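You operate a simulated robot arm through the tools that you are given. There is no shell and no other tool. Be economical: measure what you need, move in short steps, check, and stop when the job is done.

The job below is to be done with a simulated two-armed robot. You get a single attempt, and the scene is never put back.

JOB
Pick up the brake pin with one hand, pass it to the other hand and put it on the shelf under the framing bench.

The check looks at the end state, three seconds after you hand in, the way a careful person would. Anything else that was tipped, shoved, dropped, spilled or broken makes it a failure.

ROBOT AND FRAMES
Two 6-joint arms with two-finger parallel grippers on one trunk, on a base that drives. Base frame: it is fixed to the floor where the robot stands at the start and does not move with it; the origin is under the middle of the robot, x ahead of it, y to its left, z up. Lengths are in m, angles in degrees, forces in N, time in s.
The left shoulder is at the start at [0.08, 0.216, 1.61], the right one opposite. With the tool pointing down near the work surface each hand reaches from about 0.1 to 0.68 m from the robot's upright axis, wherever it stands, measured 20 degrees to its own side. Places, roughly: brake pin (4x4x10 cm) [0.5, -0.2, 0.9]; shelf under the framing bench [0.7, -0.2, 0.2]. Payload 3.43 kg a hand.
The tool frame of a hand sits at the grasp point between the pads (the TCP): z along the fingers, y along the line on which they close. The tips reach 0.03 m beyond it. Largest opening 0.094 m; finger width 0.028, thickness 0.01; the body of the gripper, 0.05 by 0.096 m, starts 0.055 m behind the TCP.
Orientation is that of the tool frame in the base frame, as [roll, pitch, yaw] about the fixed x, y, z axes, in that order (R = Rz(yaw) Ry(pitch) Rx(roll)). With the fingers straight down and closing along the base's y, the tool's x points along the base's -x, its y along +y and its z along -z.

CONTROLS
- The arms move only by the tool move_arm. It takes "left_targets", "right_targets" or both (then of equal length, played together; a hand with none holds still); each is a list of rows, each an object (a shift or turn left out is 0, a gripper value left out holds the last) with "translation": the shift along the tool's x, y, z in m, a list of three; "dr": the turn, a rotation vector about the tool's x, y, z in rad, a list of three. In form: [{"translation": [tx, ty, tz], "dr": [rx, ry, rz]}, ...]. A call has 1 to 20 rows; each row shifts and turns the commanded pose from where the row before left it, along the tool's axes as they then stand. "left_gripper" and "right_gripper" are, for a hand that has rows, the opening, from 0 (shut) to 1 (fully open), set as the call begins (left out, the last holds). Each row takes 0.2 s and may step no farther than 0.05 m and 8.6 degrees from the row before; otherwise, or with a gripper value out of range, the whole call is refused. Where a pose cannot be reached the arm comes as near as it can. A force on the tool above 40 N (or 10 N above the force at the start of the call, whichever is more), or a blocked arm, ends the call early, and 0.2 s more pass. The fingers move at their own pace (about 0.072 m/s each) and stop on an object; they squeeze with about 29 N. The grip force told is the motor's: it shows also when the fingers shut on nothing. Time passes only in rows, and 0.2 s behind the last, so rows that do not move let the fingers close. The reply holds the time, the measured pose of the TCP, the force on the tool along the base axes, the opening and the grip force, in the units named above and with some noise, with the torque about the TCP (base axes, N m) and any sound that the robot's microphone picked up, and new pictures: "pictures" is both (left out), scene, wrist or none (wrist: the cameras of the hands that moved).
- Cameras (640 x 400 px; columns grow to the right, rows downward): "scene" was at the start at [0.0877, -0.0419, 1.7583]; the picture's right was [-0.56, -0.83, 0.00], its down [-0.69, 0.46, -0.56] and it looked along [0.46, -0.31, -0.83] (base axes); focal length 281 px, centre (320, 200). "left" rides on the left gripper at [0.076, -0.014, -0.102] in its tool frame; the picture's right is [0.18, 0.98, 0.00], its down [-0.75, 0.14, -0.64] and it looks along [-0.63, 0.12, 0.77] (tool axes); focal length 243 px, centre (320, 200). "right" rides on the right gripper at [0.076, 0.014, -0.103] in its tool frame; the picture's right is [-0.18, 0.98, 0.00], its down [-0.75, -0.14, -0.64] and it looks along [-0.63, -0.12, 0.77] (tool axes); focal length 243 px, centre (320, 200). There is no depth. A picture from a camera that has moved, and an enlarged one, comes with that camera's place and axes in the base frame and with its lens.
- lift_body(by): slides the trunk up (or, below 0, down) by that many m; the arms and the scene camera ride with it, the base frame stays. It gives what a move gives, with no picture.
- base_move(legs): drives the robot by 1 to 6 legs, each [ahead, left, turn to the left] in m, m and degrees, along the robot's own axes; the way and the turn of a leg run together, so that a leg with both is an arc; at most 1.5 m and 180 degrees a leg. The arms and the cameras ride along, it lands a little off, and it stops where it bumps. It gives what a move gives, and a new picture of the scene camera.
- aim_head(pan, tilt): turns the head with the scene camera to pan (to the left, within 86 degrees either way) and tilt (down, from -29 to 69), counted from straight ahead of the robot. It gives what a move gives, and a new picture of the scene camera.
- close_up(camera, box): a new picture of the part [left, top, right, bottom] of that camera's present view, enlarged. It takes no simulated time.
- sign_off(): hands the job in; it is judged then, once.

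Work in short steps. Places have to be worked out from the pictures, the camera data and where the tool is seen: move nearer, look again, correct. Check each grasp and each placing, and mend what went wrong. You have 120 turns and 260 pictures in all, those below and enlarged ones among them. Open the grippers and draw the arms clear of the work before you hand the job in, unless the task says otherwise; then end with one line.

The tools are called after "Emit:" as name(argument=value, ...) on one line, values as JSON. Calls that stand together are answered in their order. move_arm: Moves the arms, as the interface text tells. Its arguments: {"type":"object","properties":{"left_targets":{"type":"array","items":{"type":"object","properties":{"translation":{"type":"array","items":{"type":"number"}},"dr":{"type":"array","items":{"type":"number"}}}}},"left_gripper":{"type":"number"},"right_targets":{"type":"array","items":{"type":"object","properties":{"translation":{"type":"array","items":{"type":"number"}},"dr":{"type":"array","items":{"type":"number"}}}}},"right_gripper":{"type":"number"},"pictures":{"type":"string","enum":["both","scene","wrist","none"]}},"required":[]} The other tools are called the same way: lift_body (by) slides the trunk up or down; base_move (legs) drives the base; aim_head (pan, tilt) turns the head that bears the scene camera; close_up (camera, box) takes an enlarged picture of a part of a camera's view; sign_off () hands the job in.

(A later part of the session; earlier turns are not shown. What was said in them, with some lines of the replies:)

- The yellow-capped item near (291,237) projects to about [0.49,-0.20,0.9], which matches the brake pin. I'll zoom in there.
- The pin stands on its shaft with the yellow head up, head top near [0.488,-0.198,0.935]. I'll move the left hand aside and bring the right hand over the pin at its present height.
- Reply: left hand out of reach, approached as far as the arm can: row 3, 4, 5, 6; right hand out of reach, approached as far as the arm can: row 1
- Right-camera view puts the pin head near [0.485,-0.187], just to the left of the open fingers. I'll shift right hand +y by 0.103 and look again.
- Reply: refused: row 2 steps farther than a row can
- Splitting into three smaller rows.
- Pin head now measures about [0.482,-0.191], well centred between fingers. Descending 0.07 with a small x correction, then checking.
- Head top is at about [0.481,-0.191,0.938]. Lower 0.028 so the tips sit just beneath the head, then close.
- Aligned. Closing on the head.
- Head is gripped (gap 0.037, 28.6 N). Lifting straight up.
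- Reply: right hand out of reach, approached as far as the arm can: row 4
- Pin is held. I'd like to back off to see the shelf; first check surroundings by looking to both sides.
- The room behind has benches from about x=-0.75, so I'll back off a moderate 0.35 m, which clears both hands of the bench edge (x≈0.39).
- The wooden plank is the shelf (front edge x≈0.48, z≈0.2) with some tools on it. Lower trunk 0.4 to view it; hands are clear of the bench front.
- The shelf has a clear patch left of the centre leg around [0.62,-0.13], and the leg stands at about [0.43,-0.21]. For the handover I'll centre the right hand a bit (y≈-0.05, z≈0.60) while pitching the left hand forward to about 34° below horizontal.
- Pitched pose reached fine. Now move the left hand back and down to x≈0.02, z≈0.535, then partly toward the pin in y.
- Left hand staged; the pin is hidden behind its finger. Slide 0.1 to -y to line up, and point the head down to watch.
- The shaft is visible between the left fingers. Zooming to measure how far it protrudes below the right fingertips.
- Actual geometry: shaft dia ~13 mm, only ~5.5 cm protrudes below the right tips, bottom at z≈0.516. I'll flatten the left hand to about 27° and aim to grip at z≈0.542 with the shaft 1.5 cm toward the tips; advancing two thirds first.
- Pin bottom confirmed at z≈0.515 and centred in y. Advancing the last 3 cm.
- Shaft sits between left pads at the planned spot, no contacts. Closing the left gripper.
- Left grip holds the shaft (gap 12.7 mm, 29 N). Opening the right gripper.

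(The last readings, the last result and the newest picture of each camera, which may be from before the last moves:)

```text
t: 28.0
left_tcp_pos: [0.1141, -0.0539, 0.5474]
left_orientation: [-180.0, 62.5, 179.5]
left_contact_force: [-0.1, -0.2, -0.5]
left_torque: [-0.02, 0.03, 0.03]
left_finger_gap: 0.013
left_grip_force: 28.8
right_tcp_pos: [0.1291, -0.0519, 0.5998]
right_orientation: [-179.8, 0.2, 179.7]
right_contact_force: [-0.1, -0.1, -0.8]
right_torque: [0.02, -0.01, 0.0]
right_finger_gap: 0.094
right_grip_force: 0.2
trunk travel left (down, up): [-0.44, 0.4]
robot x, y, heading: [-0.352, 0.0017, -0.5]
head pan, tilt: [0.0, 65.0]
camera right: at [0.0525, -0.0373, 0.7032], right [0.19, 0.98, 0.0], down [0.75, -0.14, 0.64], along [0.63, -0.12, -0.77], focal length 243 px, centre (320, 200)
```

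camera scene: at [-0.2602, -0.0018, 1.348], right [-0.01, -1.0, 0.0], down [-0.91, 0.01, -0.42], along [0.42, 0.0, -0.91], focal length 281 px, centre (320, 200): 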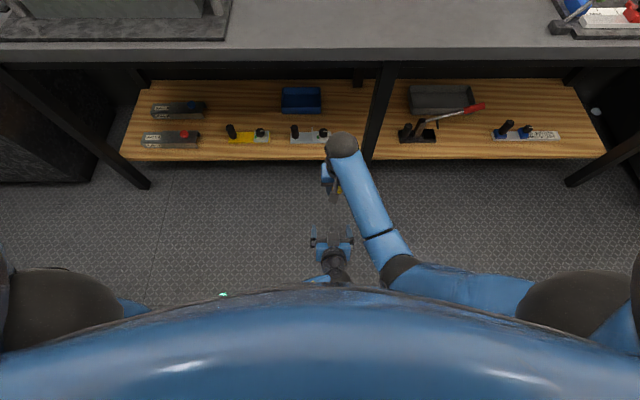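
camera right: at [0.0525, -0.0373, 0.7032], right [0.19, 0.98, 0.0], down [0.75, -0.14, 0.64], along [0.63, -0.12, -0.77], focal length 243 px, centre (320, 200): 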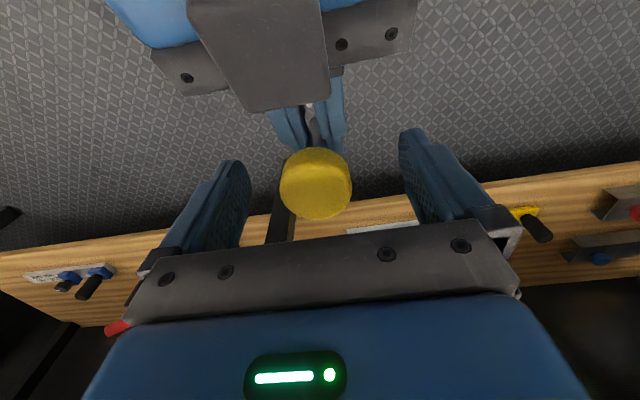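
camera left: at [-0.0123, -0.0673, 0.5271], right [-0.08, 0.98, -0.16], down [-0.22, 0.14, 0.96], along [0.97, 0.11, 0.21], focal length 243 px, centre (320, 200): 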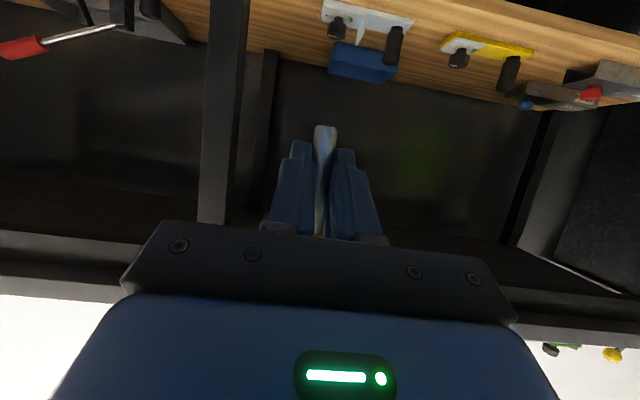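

Transfer done: the left holds the pin, right is open. Withdraw the right hand: up, forward, then to its right.

Emit:
move_arm(right_targets=[{"translation": [0, 0, -0.025]}, {"translation": [0, 0, -0.025]}, {"translation": [-0.04, 0, 0]}, {"translation": [-0.04, 0, 0]}, {"translation": [0, -0.045, 0]}, {"translation": [0, -0.045, 0]}, {"translation": [0, -0.045, 0]}, {"translation": [0, -0.045, 0]}, {"translation": [0.04, -0.02, 0]}, {"translation": [0.04, -0.02, 0]}])

Emit:
close_up(camera="scene", box=[270, 130, 410, 260])

```text
t: 30.2
left_tcp_pos: [0.1131, -0.0548, 0.5482]
left_orientation: [179.9, 62.6, 179.6]
left_contact_force: [0.5, 0.8, 0.1]
left_torque: [-0.01, 0.04, 0.0]
left_finger_gap: 0.013
left_grip_force: 29.0
right_tcp_pos: [0.131, -0.2724, 0.6497]
right_orientation: [-179.8, 0.3, 179.6]
right_contact_force: [-0.1, -0.4, -0.3]
right_torque: [0.04, -0.03, 0.02]
right_finger_gap: 0.0943
right_grip_force: 0.1
trunk travel left (down, up): [-0.44, 0.4]
robot x, y, heading: [-0.3501, -0.0015, -0.4]
head pan, tilt: [0.0, 65.0]
camera scene: at [-0.2612, -0.0023, 1.3483], right [-0.01, -1.0, 0.0], down [-0.91, 0.01, -0.42], along [0.42, 0.0, -0.91], focal length 281 px, centre (320, 200)
camera right: at [0.0544, -0.2574, 0.7528], right [0.19, 0.98, 0.0], down [0.75, -0.14, 0.64], along [0.63, -0.12, -0.76], focal length 243 px, centre (320, 200)
```

scene: 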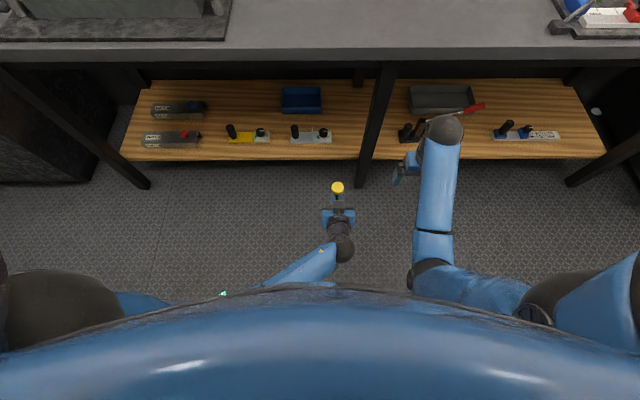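
right: 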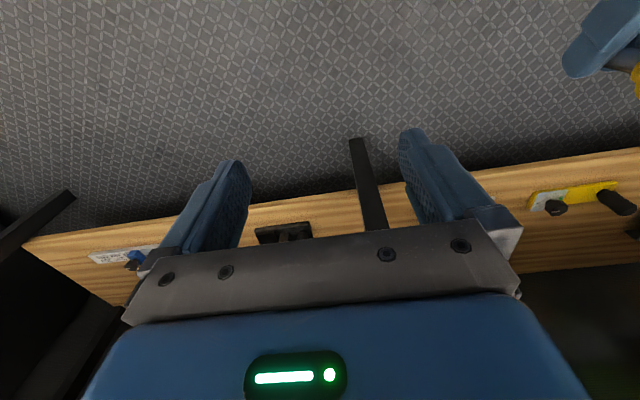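

```text
3.08 times, centred on (340, 195) of scene
camera zoom: at [-0.2612, -0.0023, 1.3483], right [-0.01, -1.0, 0.0], down [-0.91, 0.01, -0.42], along [0.42, 0.0, -0.91], focal length 866 px, centre (258, 215)
```

zoom: 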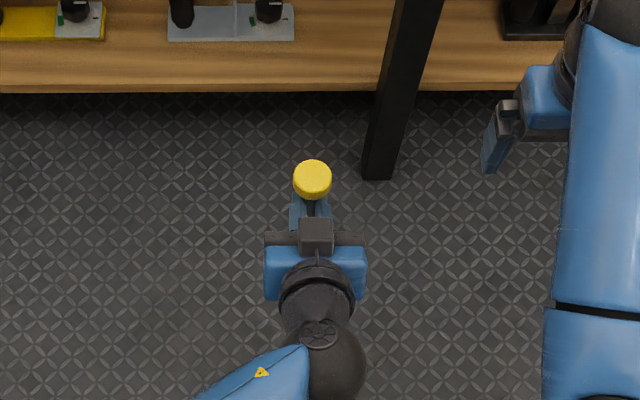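

Pin is upright in the left hand. Next: raise the left hand 0.14 and tuck the right hand back/outward so both clear the bench when I lower and drive in.

Emit:
move_arm(left_targets=[{"translation": [-0.0178, 0, -0.0092]}, {"translation": [-0.0178, 0, -0.0092]}, {"translation": [-0.0178, 0, -0.0092]}, {"translation": [-0.0178, 0, -0.0092]}, {"translation": [-0.0178, 0, -0.0092]}, {"translation": [-0.0178, 0, -0.0092]}, {"translation": [-0.0178, 0, -0.0092]}], right_targets=[{"translation": [0.04, -0.026, 0]}, {"translation": [0.04, -0.026, 0]}, {"translation": [0.04, -0.026, 0]}, {"translation": [0.04, -0.026, 0]}, {"translation": [0.04, -0.026, 0]}, {"translation": [0.04, -0.026, 0]}, {"translation": [0.04, -0.026, 0]}], pictures="scene")

```text
t: 31.8
left_tcp_pos: [0.1137, -0.0536, 0.6918]
left_orientation: [180.0, 62.5, 179.6]
left_contact_force: [0.0, -0.2, -1.1]
left_torque: [0.03, 0.01, -0.01]
left_finger_gap: 0.0126
left_grip_force: 29.0
right_tcp_pos: [-0.1485, -0.4502, 0.6402]
right_orientation: [-180.0, 0.2, 179.7]
right_contact_force: [-0.1, 0.1, 1.2]
right_torque: [0.01, -0.04, 0.0]
right_finger_gap: 0.0939
right_grip_force: 0.0
right hand out of reach, approached as far as the arm can: row 2, 3
trunk travel left (down, up): [-0.44, 0.4]
robot x, y, heading: [-0.3509, 0.0023, -0.4]
head pan, tilt: [0.0, 65.0]
camera scene: at [-0.2607, -0.0021, 1.3482], right [-0.01, -1.0, 0.0], down [-0.91, 0.01, -0.42], along [0.42, 0.0, -0.91], focal length 281 px, centre (320, 200)
```

scene: 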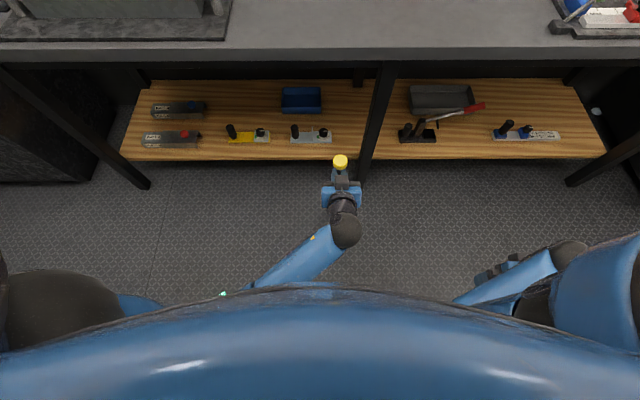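

Both clear. Lower the trunk 0.25 first and check the readings.

Emit:
lift_body(by=-0.25)

Emit:
aim_head(pan=-45, tilt=65)

```text
t: 34.3
left_tcp_pos: [0.1132, -0.0532, 0.4409]
left_orientation: [-180.0, 62.5, 179.6]
left_contact_force: [-0.7, 0.7, -1.0]
left_torque: [0.01, 0.04, 0.0]
left_finger_gap: 0.0128
left_grip_force: 29.1
right_tcp_pos: [-0.1473, -0.4504, 0.3899]
right_orientation: [-179.9, 0.0, 179.7]
right_contact_force: [-0.9, -0.3, -0.6]
right_torque: [0.0, -0.05, -0.02]
right_finger_gap: 0.094
right_grip_force: 0.1
trunk travel left (down, up): [-0.19, 0.65]
robot x, y, heading: [-0.3489, 0.0039, -0.4]
head pan, tilt: [0.0, 65.0]
```

```text
t: 35.5
left_tcp_pos: [0.1148, -0.0532, 0.4405]
left_orientation: [180.0, 62.5, 179.6]
left_contact_force: [0.6, -0.4, -0.9]
left_torque: [0.01, 0.01, -0.01]
left_finger_gap: 0.0128
left_grip_force: 29.3
right_tcp_pos: [-0.1488, -0.4505, 0.3895]
right_orientation: [-179.9, 0.0, 179.7]
right_contact_force: [0.5, -0.2, -0.1]
right_torque: [0.02, -0.05, -0.01]
right_finger_gap: 0.0939
right_grip_force: 0.1
trunk travel left (down, up): [-0.19, 0.65]
robot x, y, heading: [-0.3545, 0.0029, -0.6]
head pan, tilt: [-45.0, 65.0]
camera scene: at [-0.2783, -0.0445, 1.0982], right [-0.71, -0.7, 0.0], down [-0.64, 0.64, -0.42], along [0.3, -0.3, -0.91], focal length 281 px, centre (320, 200)
```

scene: 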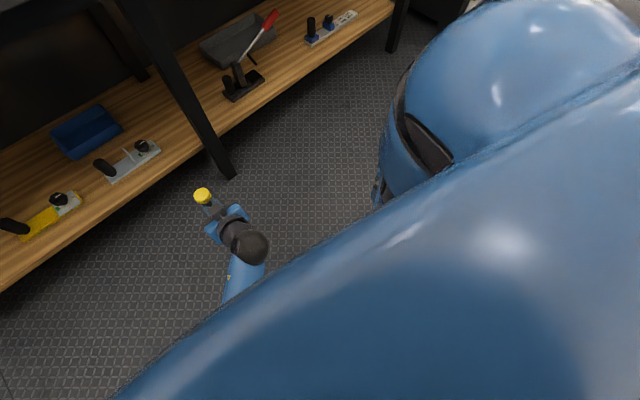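

No obstacles near the hands. Lower a further 0.15 so the pin bottom is around z 0.26, then drive ahead 0.27 (pin ends around x≈0.40, y≈-0.055, well left of the leg and in front of the shelf edge).

Emit:
lift_body(by=-0.15)

Emit:
base_move(legs=[[0.26, 0, 0]])

Emit:
aim_head(pan=-5, tilt=55)

Emit:
close_up(camera="left", box=[0, 0, 640, 400])

```text
t: 37.2
left_tcp_pos: [0.1146, -0.0523, 0.2924]
left_orientation: [180.0, 62.5, 179.7]
left_contact_force: [0.0, 0.5, -1.1]
left_torque: [0.02, 0.03, 0.01]
left_finger_gap: 0.0125
left_grip_force: 29.0
right_tcp_pos: [-0.1473, -0.4493, 0.2406]
right_orientation: [-180.0, 0.2, 179.8]
right_contact_force: [0.7, 0.4, 0.0]
right_torque: [0.01, 0.02, 0.0]
right_finger_gap: 0.0938
right_grip_force: 0.0
trunk travel left (down, up): [-0.04, 0.8]
robot x, y, heading: [-0.3529, 0.0019, -0.4]
head pan, tilt: [-45.0, 65.0]
```

```text
t: 39.1
left_tcp_pos: [0.3719, -0.0541, 0.291]
left_orientation: [180.0, 62.4, 179.7]
left_contact_force: [0.5, -0.1, -0.2]
left_torque: [0.0, 0.01, 0.0]
left_finger_gap: 0.0128
left_grip_force: 29.4
right_tcp_pos: [0.1103, -0.4506, 0.2405]
right_orientation: [-179.9, 0.0, 179.7]
right_contact_force: [0.0, 0.5, -0.3]
right_torque: [-0.01, 0.03, 0.02]
right_finger_gap: 0.094
right_grip_force: 0.1
trunk travel left (down, up): [-0.04, 0.8]
robot x, y, heading: [-0.0897, -0.0005, -0.1]
head pan, tilt: [-45.0, 65.0]
camera scene: at [-0.0206, -0.0461, 0.9482], right [-0.71, -0.7, 0.0], down [-0.64, 0.64, -0.42], along [0.3, -0.3, -0.91], focal length 281 px, centre (320, 200)
```

scene: 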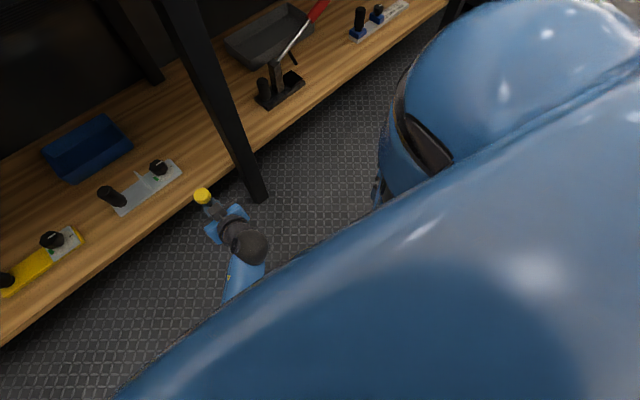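

```text
t: 40.1
left_tcp_pos: [0.3716, -0.0534, 0.2908]
left_orientation: [-180.0, 62.5, 179.8]
left_contact_force: [0.2, 0.1, -1.4]
left_torque: [0.02, 0.04, 0.01]
left_finger_gap: 0.0128
left_grip_force: 29.3
right_tcp_pos: [0.1097, -0.4522, 0.2408]
right_orientation: [-179.8, 0.1, 179.6]
right_contact_force: [0.3, 0.3, 0.3]
right_torque: [0.0, -0.02, 0.02]
right_finger_gap: 0.0941
right_grip_force: 0.0
trunk travel left (down, up): [-0.04, 0.8]
robot x, y, heading: [-0.0973, 0.0014, -0.6]
head pan, tilt: [-5.0, 55.0]
camera scene: at [0.0083, -0.0096, 0.9598], right [-0.09, -1.0, 0.0], down [-0.82, 0.08, -0.57], along [0.57, -0.05, -0.82], focal length 281 px, centre (320, 200)
```

scene: 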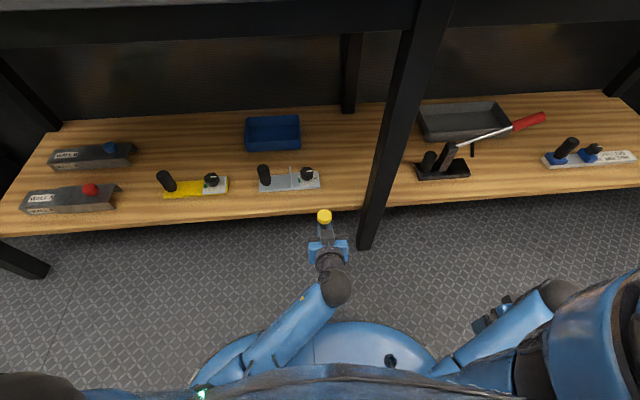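

```text
1.00 times, centred on (320, 200) of left (not enlarged: the box is as wide or as high as the picture)
camera zoom: at [0.2457, -0.068, 0.2709], right [-0.08, 0.98, -0.16], down [-0.22, 0.14, 0.96], along [0.97, 0.11, 0.21], focal length 243 px, centre (320, 200)
```

zoom: 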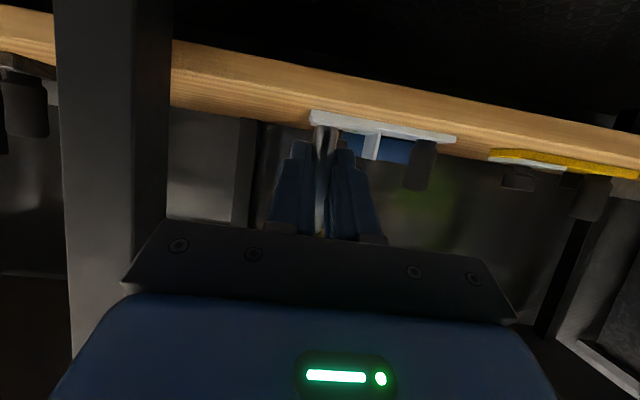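

Now the view is good: shelf top ≈ z 0.23, front edge x≈0.48, leg's left face y≈-0.18, nearest plate corner ≈[0.563,-0.059]. Pin bottom is ~0.258. I'll shift to y≈-0.105 and advance most of the way toward x≈0.56.

Emit:
move_arm(left_targets=[{"translation": [0, -0.025, 0]}, {"translation": [0, -0.025, 0]}, {"translation": [-0.016, 0, 0.0307]}, {"translation": [-0.016, 0, 0.0307]}, {"translation": [-0.016, 0, 0.0307]}])

Emit:
close_up(camera="scene", box=[230, 130, 430, 255])

```text
t: 41.3
left_tcp_pos: [0.4738, -0.1031, 0.2886]
left_orientation: [179.9, 62.5, 179.6]
left_contact_force: [-0.1, -0.2, -0.2]
left_torque: [0.01, 0.01, -0.02]
left_finger_gap: 0.0131
left_grip_force: 29.3
right_tcp_pos: [0.11, -0.4531, 0.2393]
right_orientation: [-179.9, 0.1, 179.7]
right_contact_force: [0.6, 0.2, 0.1]
right_torque: [-0.01, 0.0, 0.03]
right_finger_gap: 0.0942
right_grip_force: 0.1
trunk travel left (down, up): [-0.04, 0.8]
robot x, y, heading: [-0.0953, 0.0041, -0.4]
head pan, tilt: [-5.0, 55.0]
camera scene: at [0.0085, -0.0096, 0.9598], right [-0.09, -1.0, 0.0], down [-0.82, 0.08, -0.57], along [0.57, -0.05, -0.82], focal length 281 px, centre (320, 200)
camera left: at [0.3486, -0.1179, 0.2692], right [-0.08, 0.98, -0.16], down [-0.22, 0.14, 0.96], along [0.97, 0.11, 0.21], focal length 243 px, centre (320, 200)
```

scene: 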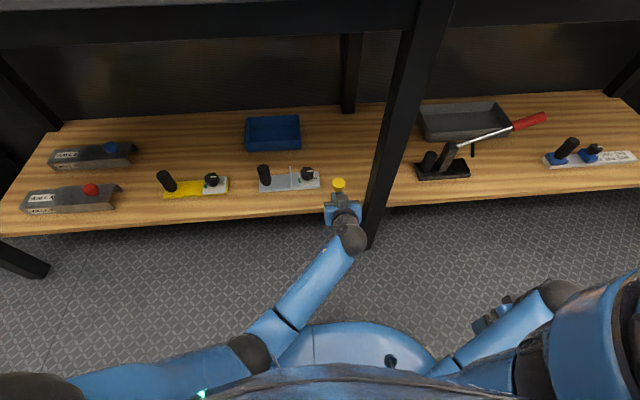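
left: 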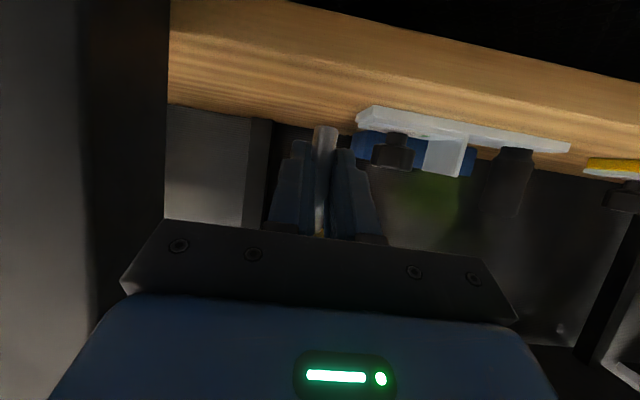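

```text
3.20 times, centred on (330, 192) of scene
camera zoom: at [0.0085, -0.0096, 0.9598], right [-0.09, -1.0, 0.0], down [-0.82, 0.08, -0.57], along [0.57, -0.05, -0.82], focal length 900 px, centre (288, 224)
```

zoom: 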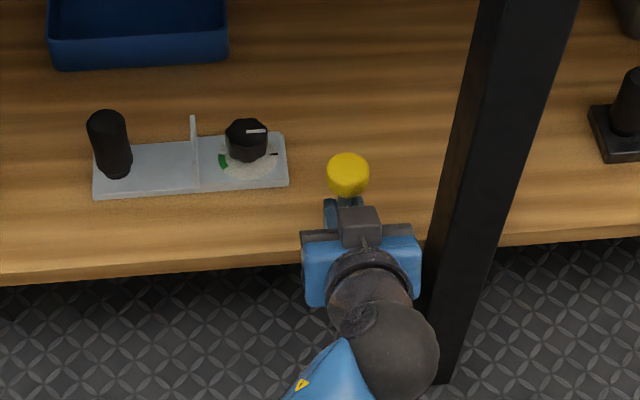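

Clear of the leg by ~2 cm and of the plate. Advance another 0.066 to x≈0.555.

Emit:
move_arm(left_targets=[{"translation": [-0.0101, 0, 0.0195]}, {"translation": [-0.0101, 0, 0.0195]}, {"translation": [-0.0101, 0, 0.0195]}, {}], pictures="wrist")

Emit:
close_up(camera="scene", box=[230, 130, 430, 255])

```text
t: 42.3
left_tcp_pos: [0.5426, -0.1062, 0.2926]
left_orientation: [179.9, 62.5, 179.6]
left_contact_force: [0.9, 0.4, -0.7]
left_torque: [0.01, -0.01, 0.0]
left_finger_gap: 0.0128
left_grip_force: 29.4
right_tcp_pos: [0.1093, -0.4526, 0.2399]
right_orientation: [-179.9, 0.1, 179.7]
right_contact_force: [-0.9, 0.2, -0.6]
right_torque: [0.03, -0.01, 0.01]
right_finger_gap: 0.0939
right_grip_force: 0.1
trunk travel left (down, up): [-0.04, 0.8]
robot x, y, heading: [-0.0945, 0.0018, -0.3]
head pan, tilt: [-5.0, 55.0]
camera left: at [0.4156, -0.1197, 0.2719], right [-0.08, 0.98, -0.16], down [-0.22, 0.14, 0.96], along [0.97, 0.11, 0.21], focal length 243 px, centre (320, 200)
```

left: 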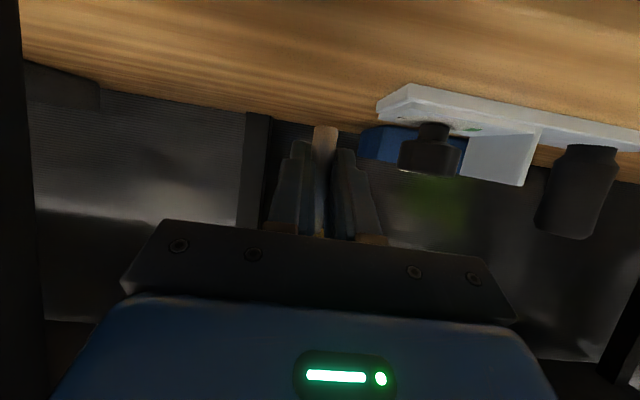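

```text
3.20 times, centred on (330, 192) of scene
camera zoom: at [0.0084, -0.0096, 0.9598], right [-0.09, -1.0, 0.0], down [-0.82, 0.08, -0.57], along [0.57, -0.05, -0.82], focal length 900 px, centre (288, 224)
```

zoom: 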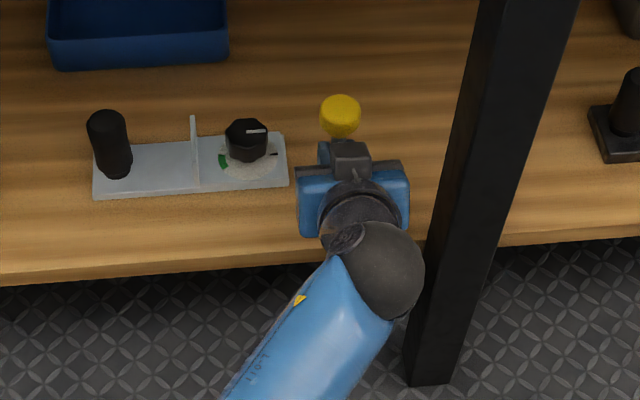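

Pin is over the clear patch. Shelf re-measured at z≈0.228; lower 0.018 first.

Emit:
move_arm(left_targets=[{"translation": [0.008, 0, 0.0042]}, {"translation": [0.008, 0, 0.0042]}, {}], pictures="wrist")

Emit:
close_up(camera="left", box=[260, 70, 420, 170])

```text
t: 43.1
left_tcp_pos: [0.5409, -0.1069, 0.2732]
left_orientation: [-179.9, 62.5, 179.8]
left_contact_force: [-0.2, 0.3, -1.5]
left_torque: [0.02, 0.01, -0.01]
left_finger_gap: 0.0128
left_grip_force: 28.8
right_tcp_pos: [0.1097, -0.4519, 0.2407]
right_orientation: [-179.8, 0.1, 179.7]
right_contact_force: [-0.4, -0.4, -0.4]
right_torque: [0.0, 0.01, 0.04]
right_finger_gap: 0.094
right_grip_force: 0.0
trunk travel left (down, up): [-0.04, 0.8]
robot x, y, heading: [-0.0925, 0.0041, -0.2]
head pan, tilt: [-5.0, 55.0]
camera left: at [0.4144, -0.1201, 0.2535], right [-0.08, 0.98, -0.16], down [-0.22, 0.14, 0.96], along [0.97, 0.11, 0.21], focal length 243 px, centre (320, 200)
```

left: 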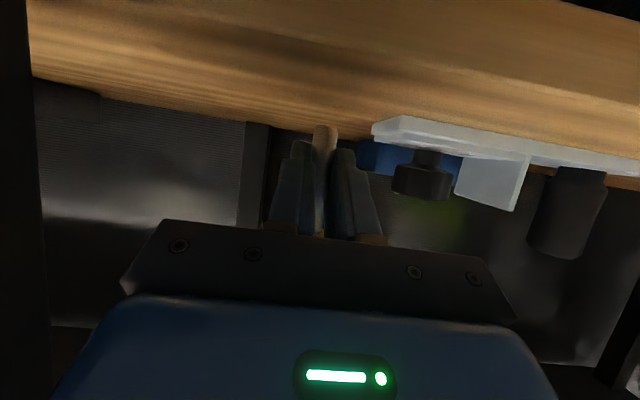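

```text
4.00 times, centred on (340, 120) of left
camera zoom: at [0.4144, -0.1201, 0.2535], right [-0.08, 0.98, -0.16], down [-0.22, 0.14, 0.96], along [0.97, 0.11, 0.21], focal length 970 px, centre (240, 520)
```

zoom: 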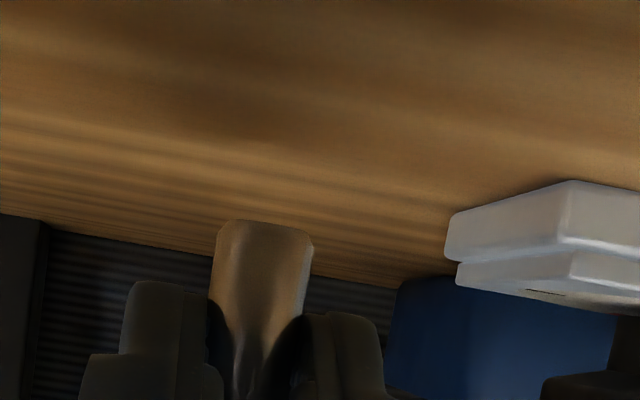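

Gap to shelf about 12 mm now. Lower 8 mm, then creep by 2 mm watching force.

Emit:
move_arm(left_targets=[{"translation": [0.0036, 0, 0.0018]}, {"translation": [0.0036, 0, 0.0018]}, {}], pictures="none")

Emit:
move_arm(left_targets=[{"translation": [0.0018, 0, 0.0009]}, {}], pictures="none")

Emit:
close_up(camera="left", box=[260, 70, 420, 170])

```text
t: 43.9
left_tcp_pos: [0.5413, -0.1061, 0.2669]
left_orientation: [-180.0, 62.4, 179.7]
left_contact_force: [0.2, -0.9, -1.2]
left_torque: [0.0, 0.01, -0.02]
left_finger_gap: 0.0128
left_grip_force: 29.1
right_tcp_pos: [0.1105, -0.4519, 0.2415]
right_orientation: [-180.0, 0.2, 179.7]
right_contact_force: [0.3, -0.3, 0.0]
right_torque: [-0.02, -0.01, 0.02]
right_finger_gap: 0.0938
right_grip_force: 0.1
trunk travel left (down, up): [-0.04, 0.8]
robot x, y, heading: [-0.0935, -0.003, -0.4]
head pan, tilt: [-5.0, 55.0]
```

```text
t: 44.5
left_tcp_pos: [0.5405, -0.1068, 0.2643]
left_orientation: [180.0, 62.5, 179.7]
left_contact_force: [-0.6, -0.3, -0.6]
left_torque: [0.02, 0.01, -0.01]
left_finger_gap: 0.0128
left_grip_force: 28.7
right_tcp_pos: [0.11, -0.4507, 0.2411]
right_orientation: [-179.8, 0.0, 179.7]
right_contact_force: [0.4, -0.1, -0.1]
right_torque: [0.03, -0.01, 0.0]
right_finger_gap: 0.0939
right_grip_force: 0.0
trunk travel left (down, up): [-0.04, 0.8]
robot x, y, heading: [-0.0931, 0.0009, -0.5]
head pan, tilt: [-5.0, 55.0]
```

```text
4.00 times, centred on (340, 120) of left
camera zoom: at [0.4153, -0.1198, 0.2429], right [-0.08, 0.98, -0.16], down [-0.22, 0.14, 0.96], along [0.97, 0.11, 0.21], focal length 970 px, centre (240, 520)
```

zoom: 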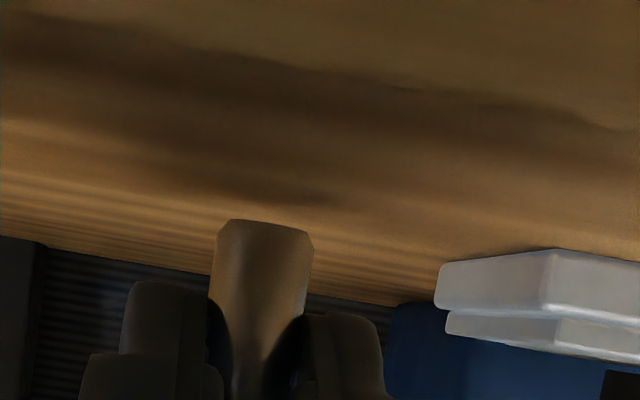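

Pin bottom ≈0.231 vs. shelf ≈0.2275, no contact yet. Continue creeping down in 2 mm steps.

Emit:
move_arm(left_targets=[{"translation": [0.0018, 0, 0.0009]}, {}], pictures="none")

Emit:
move_arm(left_targets=[{"translation": [0.0013, 0, 0.0007]}, {}], pictures="none")

Emit:
close_up(camera="left", box=[260, 70, 420, 170])

```text
t: 45.1
left_tcp_pos: [0.541, -0.105, 0.2618]
left_orientation: [180.0, 62.5, 179.6]
left_contact_force: [-0.6, -0.6, -0.7]
left_torque: [0.01, 0.03, 0.01]
left_finger_gap: 0.0128
left_grip_force: 29.3
right_tcp_pos: [0.1099, -0.4519, 0.2404]
right_orientation: [-179.8, 0.0, 179.6]
right_contact_force: [-0.1, 0.0, -0.1]
right_torque: [0.02, 0.0, -0.02]
right_finger_gap: 0.094
right_grip_force: 0.0
trunk travel left (down, up): [-0.04, 0.8]
robot x, y, heading: [-0.0891, -0.0022, -0.3]
head pan, tilt: [-5.0, 55.0]
```

```text
t: 45.7
left_tcp_pos: [0.5419, -0.1064, 0.2602]
left_orientation: [-179.9, 62.5, 179.5]
left_contact_force: [0.2, 0.2, -1.0]
left_torque: [0.01, 0.0, -0.03]
left_finger_gap: 0.0127
left_grip_force: 29.0
right_tcp_pos: [0.1103, -0.4519, 0.2403]
right_orientation: [-179.8, 0.1, 179.6]
right_contact_force: [-0.2, -0.2, -1.0]
right_torque: [-0.01, -0.04, 0.01]
right_finger_gap: 0.0939
right_grip_force: 0.0
trunk travel left (down, up): [-0.04, 0.8]
robot x, y, heading: [-0.0915, -0.0009, -0.3]
head pan, tilt: [-5.0, 55.0]
```

```text
4.00 times, centred on (340, 120) of left
camera zoom: at [0.415, -0.1198, 0.2396], right [-0.08, 0.98, -0.16], down [-0.22, 0.14, 0.96], along [0.97, 0.11, 0.21], focal length 970 px, centre (240, 520)
```

zoom: 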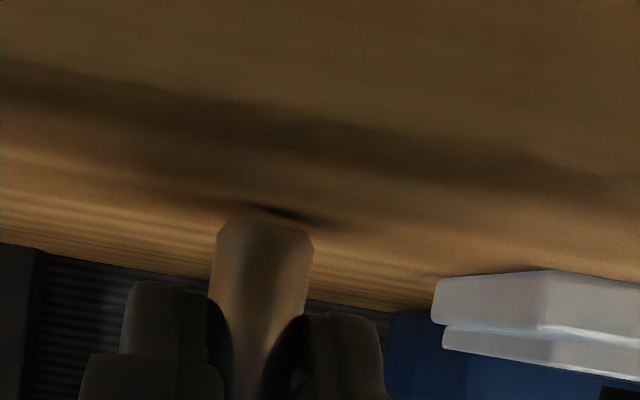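

Contact shadow is nearly touching the pin; still no force. A few more 1–1.5 mm steps.

Emit:
move_arm(left_targets=[{"translation": [0.0011, 0, 0.0006]}, {}], pictures="none")

Emit:
move_arm(left_targets=[{"translation": [0.0009, 0, 0.0005]}, {}], pictures="none")

Emit:
close_up(camera="left", box=[260, 70, 420, 170])

```text
t: 46.3
left_tcp_pos: [0.5408, -0.1056, 0.2594]
left_orientation: [-180.0, 62.4, 179.7]
left_contact_force: [-0.3, 0.1, -1.2]
left_torque: [0.0, 0.03, 0.0]
left_finger_gap: 0.0127
left_grip_force: 29.0
right_tcp_pos: [0.11, -0.4509, 0.2411]
right_orientation: [-179.9, 0.0, 179.8]
right_contact_force: [-0.6, 0.4, -0.2]
right_torque: [0.03, 0.01, -0.01]
right_finger_gap: 0.0938
right_grip_force: 0.1
trunk travel left (down, up): [-0.04, 0.8]
robot x, y, heading: [-0.0933, -0.0023, -0.2]
head pan, tilt: [-5.0, 55.0]
```

```text
t: 46.9
left_tcp_pos: [0.541, -0.1058, 0.2593]
left_orientation: [180.0, 62.5, 179.8]
left_contact_force: [-0.5, 1.0, -0.8]
left_torque: [-0.02, 0.0, 0.02]
left_finger_gap: 0.0128
left_grip_force: 29.1
right_tcp_pos: [0.1098, -0.453, 0.2408]
right_orientation: [180.0, 0.1, 179.8]
right_contact_force: [1.3, 0.2, 1.0]
right_torque: [-0.03, -0.04, 0.01]
right_finger_gap: 0.0939
right_grip_force: 0.1
trunk travel left (down, up): [-0.04, 0.8]
robot x, y, heading: [-0.0947, 0.0028, -0.5]
head pan, tilt: [-5.0, 55.0]
```

```text
4.00 times, centred on (340, 120) of left
camera zoom: at [0.4148, -0.1192, 0.2372], right [-0.08, 0.98, -0.16], down [-0.22, 0.14, 0.96], along [0.97, 0.11, 0.21], focal length 970 px, centre (240, 520)
```

zoom: 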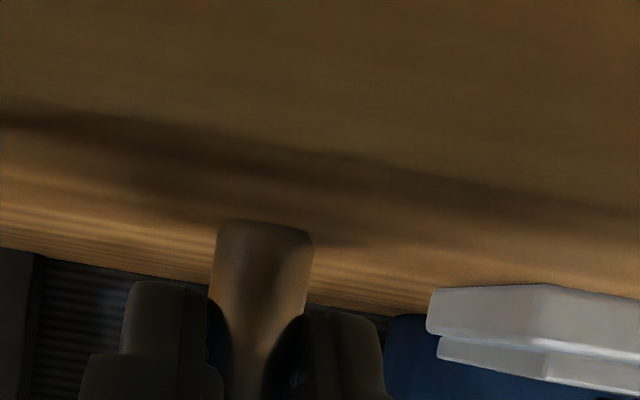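

Visually at contact or within a millimetre. Two more 1 mm steps to confirm by force.

Emit:
move_arm(left_targets=[{"translation": [0.0009, 0, 0.0005]}, {}], pictures="none")

Emit:
move_arm(left_targets=[{"translation": [0.0009, 0, 0.0005]}, {}], pictures="none")

Emit:
close_up(camera="left", box=[260, 70, 420, 170])

```text
t: 47.5
left_tcp_pos: [0.5412, -0.1046, 0.2571]
left_orientation: [-179.9, 62.5, 179.7]
left_contact_force: [-0.2, -0.7, 2.7]
left_torque: [-0.05, -0.04, -0.02]
left_finger_gap: 0.0128
left_grip_force: 29.0
right_tcp_pos: [0.1104, -0.4519, 0.2395]
right_orientation: [-179.9, 0.2, 179.7]
right_contact_force: [0.4, -0.9, 0.8]
right_torque: [-0.03, -0.01, -0.01]
right_finger_gap: 0.0939
right_grip_force: 0.0
trunk travel left (down, up): [-0.04, 0.8]
robot x, y, heading: [-0.0939, -0.0034, -0.1]
head pan, tilt: [-5.0, 55.0]
```

```text
t: 48.1
left_tcp_pos: [0.5412, -0.1052, 0.2569]
left_orientation: [-179.8, 62.7, 179.8]
left_contact_force: [1.4, -2.3, 9.0]
left_torque: [-0.06, -0.14, -0.06]
left_finger_gap: 0.013
left_grip_force: 28.7
right_tcp_pos: [0.11, -0.4526, 0.2399]
right_orientation: [-180.0, 0.2, 179.7]
right_contact_force: [0.3, -0.2, 0.6]
right_torque: [-0.02, 0.03, 0.0]
right_finger_gap: 0.0942
right_grip_force: 0.0
trunk travel left (down, up): [-0.04, 0.8]
robot x, y, heading: [-0.091, -0.0005, -0.6]
head pan, tilt: [-5.0, 55.0]
```

```text
4.00 times, centred on (340, 120) of left
camera zoom: at [0.4147, -0.119, 0.2367], right [-0.08, 0.98, -0.17], down [-0.22, 0.14, 0.96], along [0.97, 0.11, 0.21], focal length 970 px, centre (240, 520)
```

zoom: 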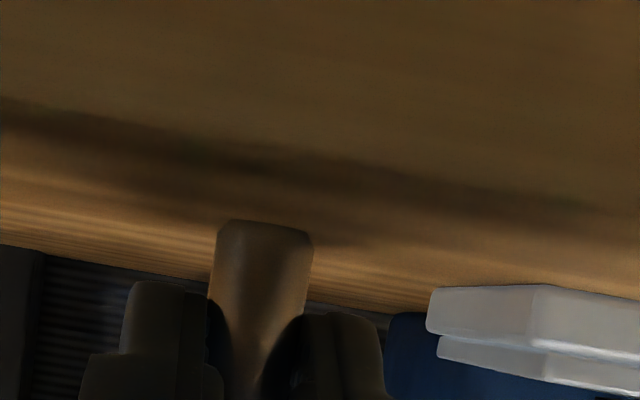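

Contact confirmed (9 N up). Ease up ~0.8 mm, then open gently to a limited width.

Emit:
move_arm(left_targets=[{"translation": [-0.0007, 0, -0.0004]}, {}], pictures="none")

Emit:
move_arm(left_targets=[{}, {}], left_gripper=0.2, pictures="none")

Emit:
move_arm(left_targets=[{}, {}], left_gripper=0.42)

Emit:
close_up(camera="scene", box=[230, 110, 430, 235])

```text
t: 48.7
left_tcp_pos: [0.5411, -0.1053, 0.2574]
left_orientation: [-179.8, 62.7, 179.7]
left_contact_force: [-0.9, -3.2, 11.8]
left_torque: [-0.12, -0.12, -0.05]
left_finger_gap: 0.0129
left_grip_force: 28.7
right_tcp_pos: [0.1105, -0.4517, 0.2411]
right_orientation: [-179.9, 0.2, 179.7]
right_contact_force: [0.3, 0.2, 0.7]
right_torque: [0.02, 0.01, 0.02]
right_finger_gap: 0.0941
right_grip_force: 0.0
trunk travel left (down, up): [-0.04, 0.8]
robot x, y, heading: [-0.094, -0.0015, -0.3]
head pan, tilt: [-5.0, 55.0]
```

```text
t: 49.3
left_tcp_pos: [0.5406, -0.104, 0.255]
left_orientation: [179.9, 62.5, 179.6]
left_contact_force: [-0.2, -0.3, 0.6]
left_torque: [0.01, -0.01, -0.01]
left_finger_gap: 0.0187
left_grip_force: 0.1
right_tcp_pos: [0.1095, -0.4513, 0.2401]
right_orientation: [-179.9, 0.0, 179.7]
right_contact_force: [0.1, 0.5, 0.2]
right_torque: [0.0, 0.01, -0.01]
right_finger_gap: 0.0942
right_grip_force: 0.1
trunk travel left (down, up): [-0.04, 0.8]
robot x, y, heading: [-0.092, 0.0025, -0.5]
head pan, tilt: [-5.0, 55.0]
```

```text
t: 49.9
left_tcp_pos: [0.5408, -0.1043, 0.2559]
left_orientation: [180.0, 62.5, 179.7]
left_contact_force: [-0.2, -0.3, 1.4]
left_torque: [0.01, -0.04, -0.02]
left_finger_gap: 0.0396
left_grip_force: 0.0
right_tcp_pos: [0.1108, -0.452, 0.2403]
right_orientation: [-179.9, 0.1, 179.7]
right_contact_force: [-0.1, 0.3, -1.0]
right_torque: [-0.01, 0.0, -0.02]
right_finger_gap: 0.094
right_grip_force: 0.0
trunk travel left (down, up): [-0.04, 0.8]
robot x, y, heading: [-0.0926, 0.0016, -0.4]
head pan, tilt: [-5.0, 55.0]
camera scene: at [0.0083, -0.0096, 0.9598], right [-0.09, -1.0, 0.0], down [-0.82, 0.08, -0.57], along [0.57, -0.05, -0.82], focal length 281 px, centre (320, 200)
camera left: at [0.4148, -0.1182, 0.2355], right [-0.08, 0.98, -0.16], down [-0.22, 0.14, 0.96], along [0.97, 0.11, 0.21], focal length 243 px, centre (320, 200)
```

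scene: 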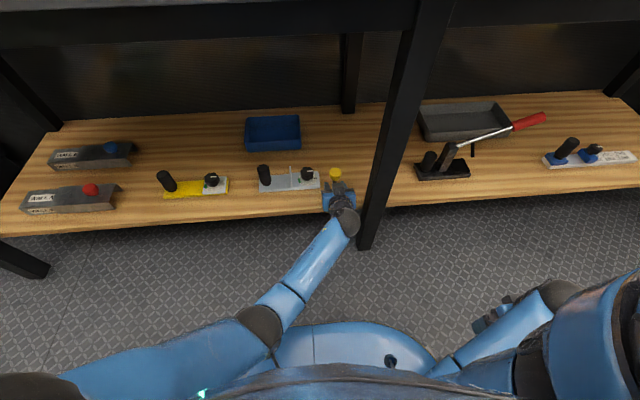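
left: 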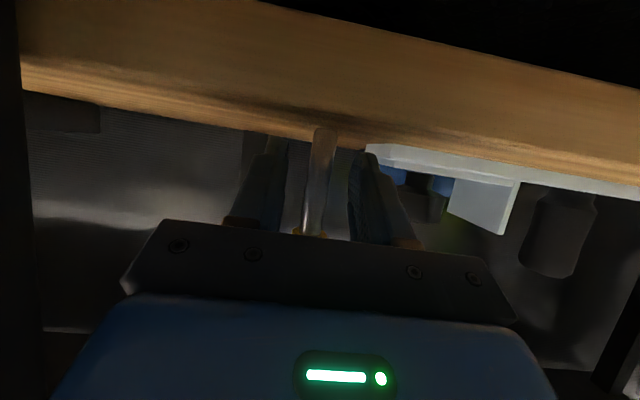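

```text
3.20 times, centred on (330, 172) of scene
camera zoom: at [0.0083, -0.0096, 0.9598], right [-0.09, -1.0, 0.0], down [-0.82, 0.08, -0.57], along [0.57, -0.05, -0.82], focal length 900 px, centre (288, 288)
```

zoom: 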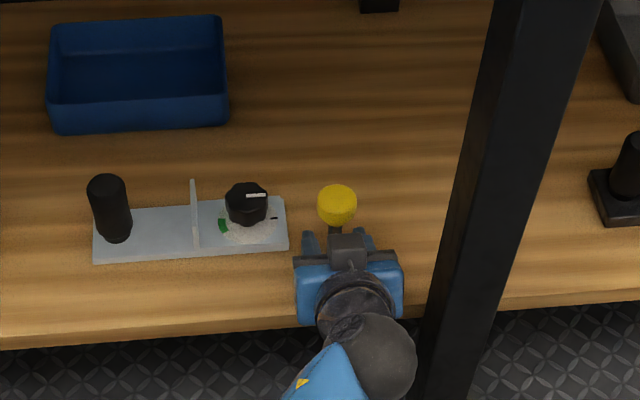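

Pin stands on its own on the shelf, centred between the open fingers. Retract straight back horizontally, slowly.

Emit:
move_arm(left_targets=[{"translation": [0.0046, 0, -0.0089]}, {"translation": [0.0046, 0, -0.0089]}, {"translation": [0.0069, 0, -0.0133]}, {"translation": [0.0069, 0, -0.0133]}, {"translation": [0.0069, 0, -0.0133]}, {"translation": [0.0069, 0, -0.0133]}])

Emit:
close_up(camera="scene", box=[230, 110, 430, 235])

```text
t: 51.3
left_tcp_pos: [0.4598, -0.1039, 0.2557]
left_orientation: [179.8, 62.5, 179.6]
left_contact_force: [0.5, -0.2, 0.2]
left_torque: [0.02, -0.01, 0.01]
left_finger_gap: 0.0394
left_grip_force: 0.0
right_tcp_pos: [0.1102, -0.451, 0.2405]
right_orientation: [-179.9, 0.1, 179.7]
right_contact_force: [0.2, -0.5, 0.6]
right_torque: [0.0, 0.01, -0.01]
right_finger_gap: 0.0942
right_grip_force: 0.1
trunk travel left (down, up): [-0.04, 0.8]
robot x, y, heading: [-0.0934, 0.0005, -0.4]
head pan, tilt: [-5.0, 55.0]
camera scene: at [0.0083, -0.0096, 0.9599], right [-0.09, -1.0, 0.0], down [-0.82, 0.08, -0.57], along [0.57, -0.05, -0.82], focal length 281 px, centre (320, 200)
camera left: at [0.3338, -0.1164, 0.2352], right [-0.08, 0.98, -0.16], down [-0.22, 0.14, 0.96], along [0.97, 0.11, 0.21], focal length 243 px, centre (320, 200)
```

scene: 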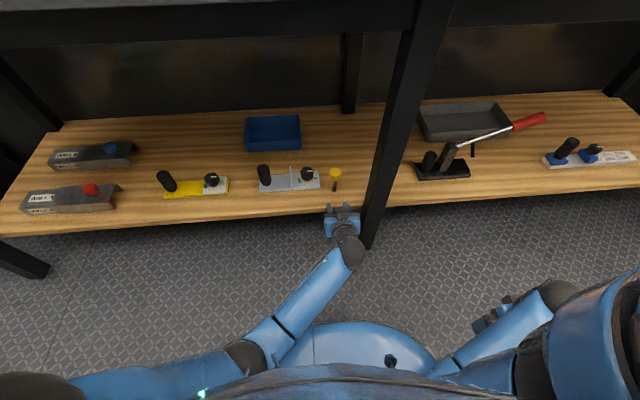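
left: 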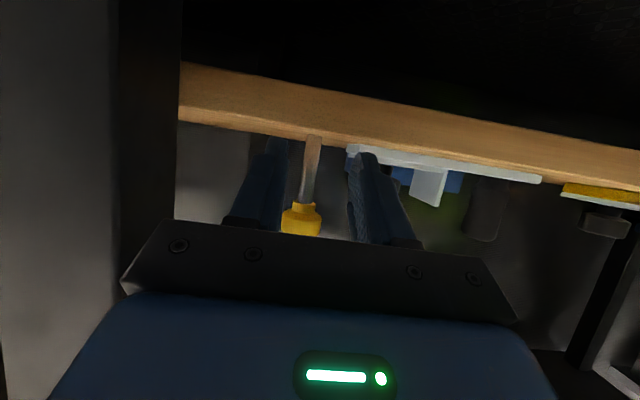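

```text
3.20 times, centred on (330, 172) of scene
camera zoom: at [0.0083, -0.0096, 0.9599], right [-0.09, -1.0, 0.0], down [-0.82, 0.08, -0.57], along [0.57, -0.05, -0.82], focal length 900 px, centre (288, 288)
```

zoom: 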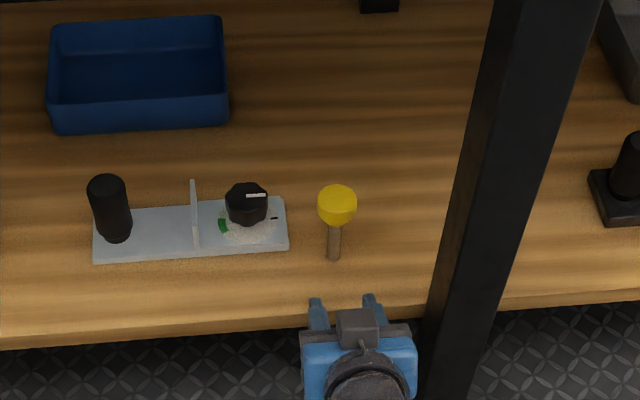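

The pin stands free and upright, neighbours untouched. Draw the left arm further out, open it, then back the robot away.

Emit:
move_arm(left_targets=[{"translation": [0.0184, 0.01, -0.0355]}, {"translation": [0.0184, 0.01, -0.0355]}, {"translation": [0.0184, 0.015, -0.0355]}], pictures="none")

Emit:
move_arm(left_targets=[{}, {}], left_gripper=1, pictures="none")

Emit:
base_move(legs=[[-0.2, 0, 0]])

Emit:
close_up(camera="scene", box=[220, 60, 440, 200])

```text
t: 52.1
left_tcp_pos: [0.3559, -0.0702, 0.2582]
left_orientation: [-178.1, 63.3, -178.1]
left_contact_force: [32.2, -12.9, -18.5]
left_torque: [-0.21, -3.57, 2.03]
left_finger_gap: 0.0396
left_grip_force: 0.0
right_tcp_pos: [0.1108, -0.4524, 0.2404]
right_orientation: [-179.9, 0.1, 179.7]
right_contact_force: [0.4, 0.7, 0.0]
right_torque: [-0.01, -0.04, -0.03]
right_finger_gap: 0.0938
right_grip_force: 0.0
trunk travel left (down, up): [-0.04, 0.8]
robot x, y, heading: [-0.0901, -0.0002, -0.3]
head pan, tilt: [-5.0, 55.0]
stopped in row 3 (left hand): the force on the tool passed its limit at 192 N (the readings are from after the stop); the commanded pose is now the measured one
```

```text
t: 52.6
left_tcp_pos: [0.3565, -0.0702, 0.2598]
left_orientation: [-177.9, 63.6, -178.1]
left_contact_force: [10.2, -3.0, -4.5]
left_torque: [-0.05, -0.95, 0.35]
left_finger_gap: 0.0943
left_grip_force: 0.1
right_tcp_pos: [0.11, -0.4509, 0.2398]
right_orientation: [-179.8, 0.1, 179.7]
right_contact_force: [-0.1, -0.1, 0.0]
right_torque: [0.0, 0.01, -0.02]
right_finger_gap: 0.0942
right_grip_force: 0.1
trunk travel left (down, up): [-0.04, 0.8]
robot x, y, heading: [-0.0926, -0.0031, -0.4]
head pan, tilt: [-5.0, 55.0]
stopped in row 2 (left hand): the force on the tool passed its limit at 51 N (the readings are from after the stop); the commanded pose is now the measured one
```

```text
t: 54.2
left_tcp_pos: [0.1607, -0.0689, 0.2594]
left_orientation: [-177.9, 63.4, -177.9]
left_contact_force: [23.9, -6.2, -6.0]
left_torque: [-0.13, -1.48, 0.98]
left_finger_gap: 0.0941
left_grip_force: 0.0
right_tcp_pos: [-0.0851, -0.4495, 0.24]
right_orientation: [-179.8, 0.1, 179.8]
right_contact_force: [0.3, 0.4, -0.5]
right_torque: [0.0, 0.01, 0.01]
right_finger_gap: 0.0941
right_grip_force: 0.1
trunk travel left (down, up): [-0.04, 0.8]
robot x, y, heading: [-0.2905, 0.0025, -0.1]
head pan, tilt: [-5.0, 55.0]
camera scene: at [-0.1869, -0.0087, 0.9598], right [-0.09, -1.0, 0.0], down [-0.82, 0.08, -0.57], along [0.57, -0.05, -0.82], focal length 281 px, centre (320, 200)
```

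scene: 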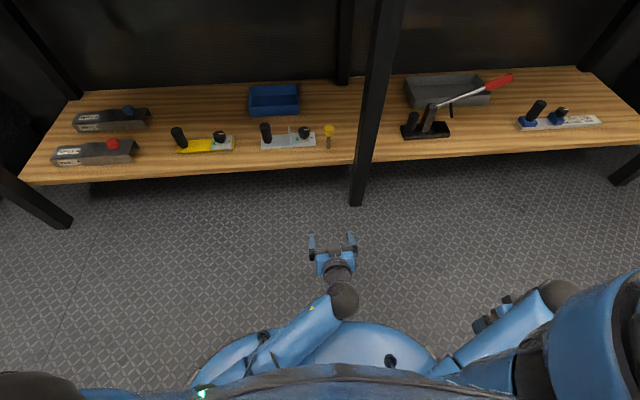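

```text
2.86 times, centred on (330, 130) of scene
camera zoom: at [-0.1869, -0.0087, 0.9598], right [-0.09, -1.0, 0.0], down [-0.82, 0.08, -0.57], along [0.57, -0.05, -0.82], focal length 804 px, centre (291, 400)
```

zoom: 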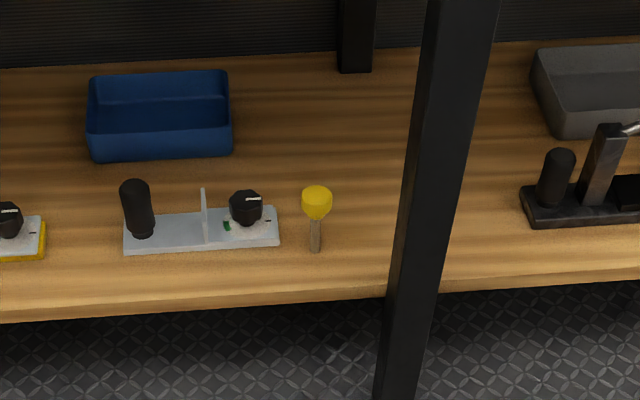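

The pin still stands on the shelf, nothing disturbed. The left forearm bumped the robot's own base, so I'll move the hand forward and up a little to relieve that contact.

Emit:
move_arm(left_targets=[{"translation": [-0.009, 0, 0.018]}, {"translation": [-0.018, 0, 0.018]}, {"translation": [-0.03, 0, 0.0]}, {}], pictures="scene")

Emit:
lift_body(by=0.3)

Emit:
aim_head(pan=-5, tilt=40)

```text
t: 55.2
left_tcp_pos: [0.2184, -0.0671, 0.2934]
left_orientation: [-178.0, 63.7, -178.1]
left_contact_force: [0.7, -0.4, 0.1]
left_torque: [0.01, 0.01, -0.01]
left_finger_gap: 0.0942
left_grip_force: 0.1
right_tcp_pos: [-0.0853, -0.4501, 0.2407]
right_orientation: [-179.9, 0.2, 179.8]
right_contact_force: [-0.5, 0.1, -1.2]
right_torque: [0.01, -0.01, 0.0]
right_finger_gap: 0.0938
right_grip_force: 0.0
trunk travel left (down, up): [-0.04, 0.8]
robot x, y, heading: [-0.2848, 0.0046, -0.4]
head pan, tilt: [-5.0, 55.0]
camera scene: at [-0.1876, -0.0084, 0.9598], right [-0.09, -1.0, 0.0], down [-0.82, 0.07, -0.57], along [0.57, -0.05, -0.82], focal length 281 px, centre (320, 200)
```

scene: 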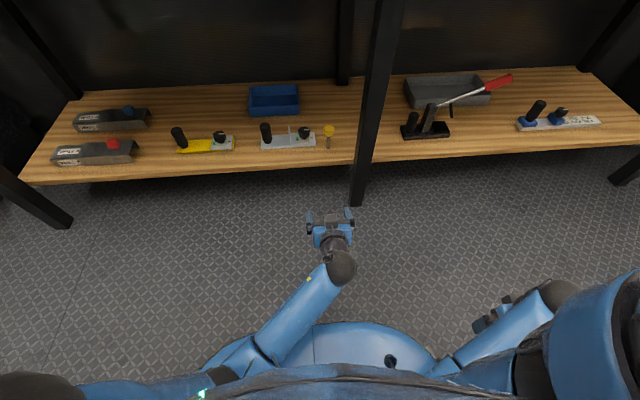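

```text
t: 58.2
left_tcp_pos: [0.2205, -0.0676, 0.5931]
left_orientation: [-177.9, 63.6, -178.1]
left_contact_force: [-0.1, -0.4, -0.5]
left_torque: [-0.04, 0.0, 0.02]
left_finger_gap: 0.094
left_grip_force: 0.0
right_tcp_pos: [-0.0842, -0.451, 0.5402]
right_orientation: [-179.9, 0.1, 179.9]
right_contact_force: [-0.2, -0.2, 0.3]
right_torque: [-0.01, 0.01, 0.01]
right_finger_gap: 0.0939
right_grip_force: 0.0
trunk travel left (down, up): [-0.34, 0.5]
robot x, y, heading: [-0.2876, 0.0037, -0.2]
head pan, tilt: [-5.0, 55.0]
```

```text
t: 58.9
left_tcp_pos: [0.2197, -0.0676, 0.5942]
left_orientation: [-177.8, 63.6, -178.0]
left_contact_force: [0.2, 0.0, 0.1]
left_torque: [0.01, 0.01, 0.01]
left_finger_gap: 0.0939
left_grip_force: 0.0
right_tcp_pos: [-0.0847, -0.45, 0.54]
right_orientation: [-179.9, 0.1, 179.7]
right_contact_force: [-0.3, -0.6, -1.1]
right_torque: [-0.02, -0.01, 0.04]
right_finger_gap: 0.0937
right_grip_force: 0.2
trunk travel left (down, up): [-0.34, 0.5]
robot x, y, heading: [-0.2874, -0.0012, -0.4]
head pan, tilt: [-5.0, 40.0]
camera scene: at [-0.1746, -0.0096, 1.2805], right [-0.09, -1.0, 0.0], down [-0.64, 0.06, -0.77], along [0.76, -0.07, -0.64], focal length 281 px, centre (320, 200)
```

scene: 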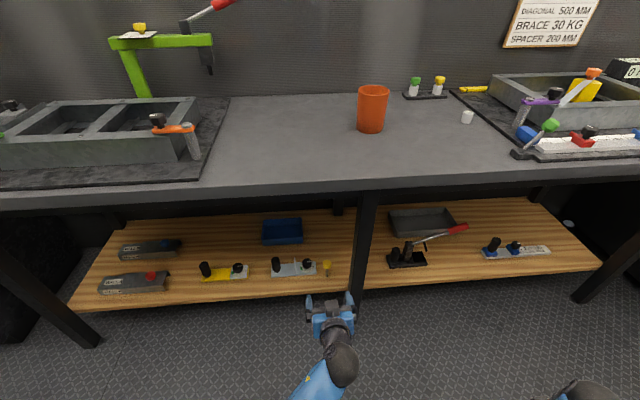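

The pin is standing on the shelf, everything else is where it was, and both grippers are open and clear. Handing in.

Emit:
sign_off()

```text
The job is handed in.
```

The right hand picked up the brake pin and passed it to the left hand, which set it upright on the shelf under the framing bench; I saw nothing else moved. While backing out, the left arm bumped the robot's own base, but the pin stayed standing.
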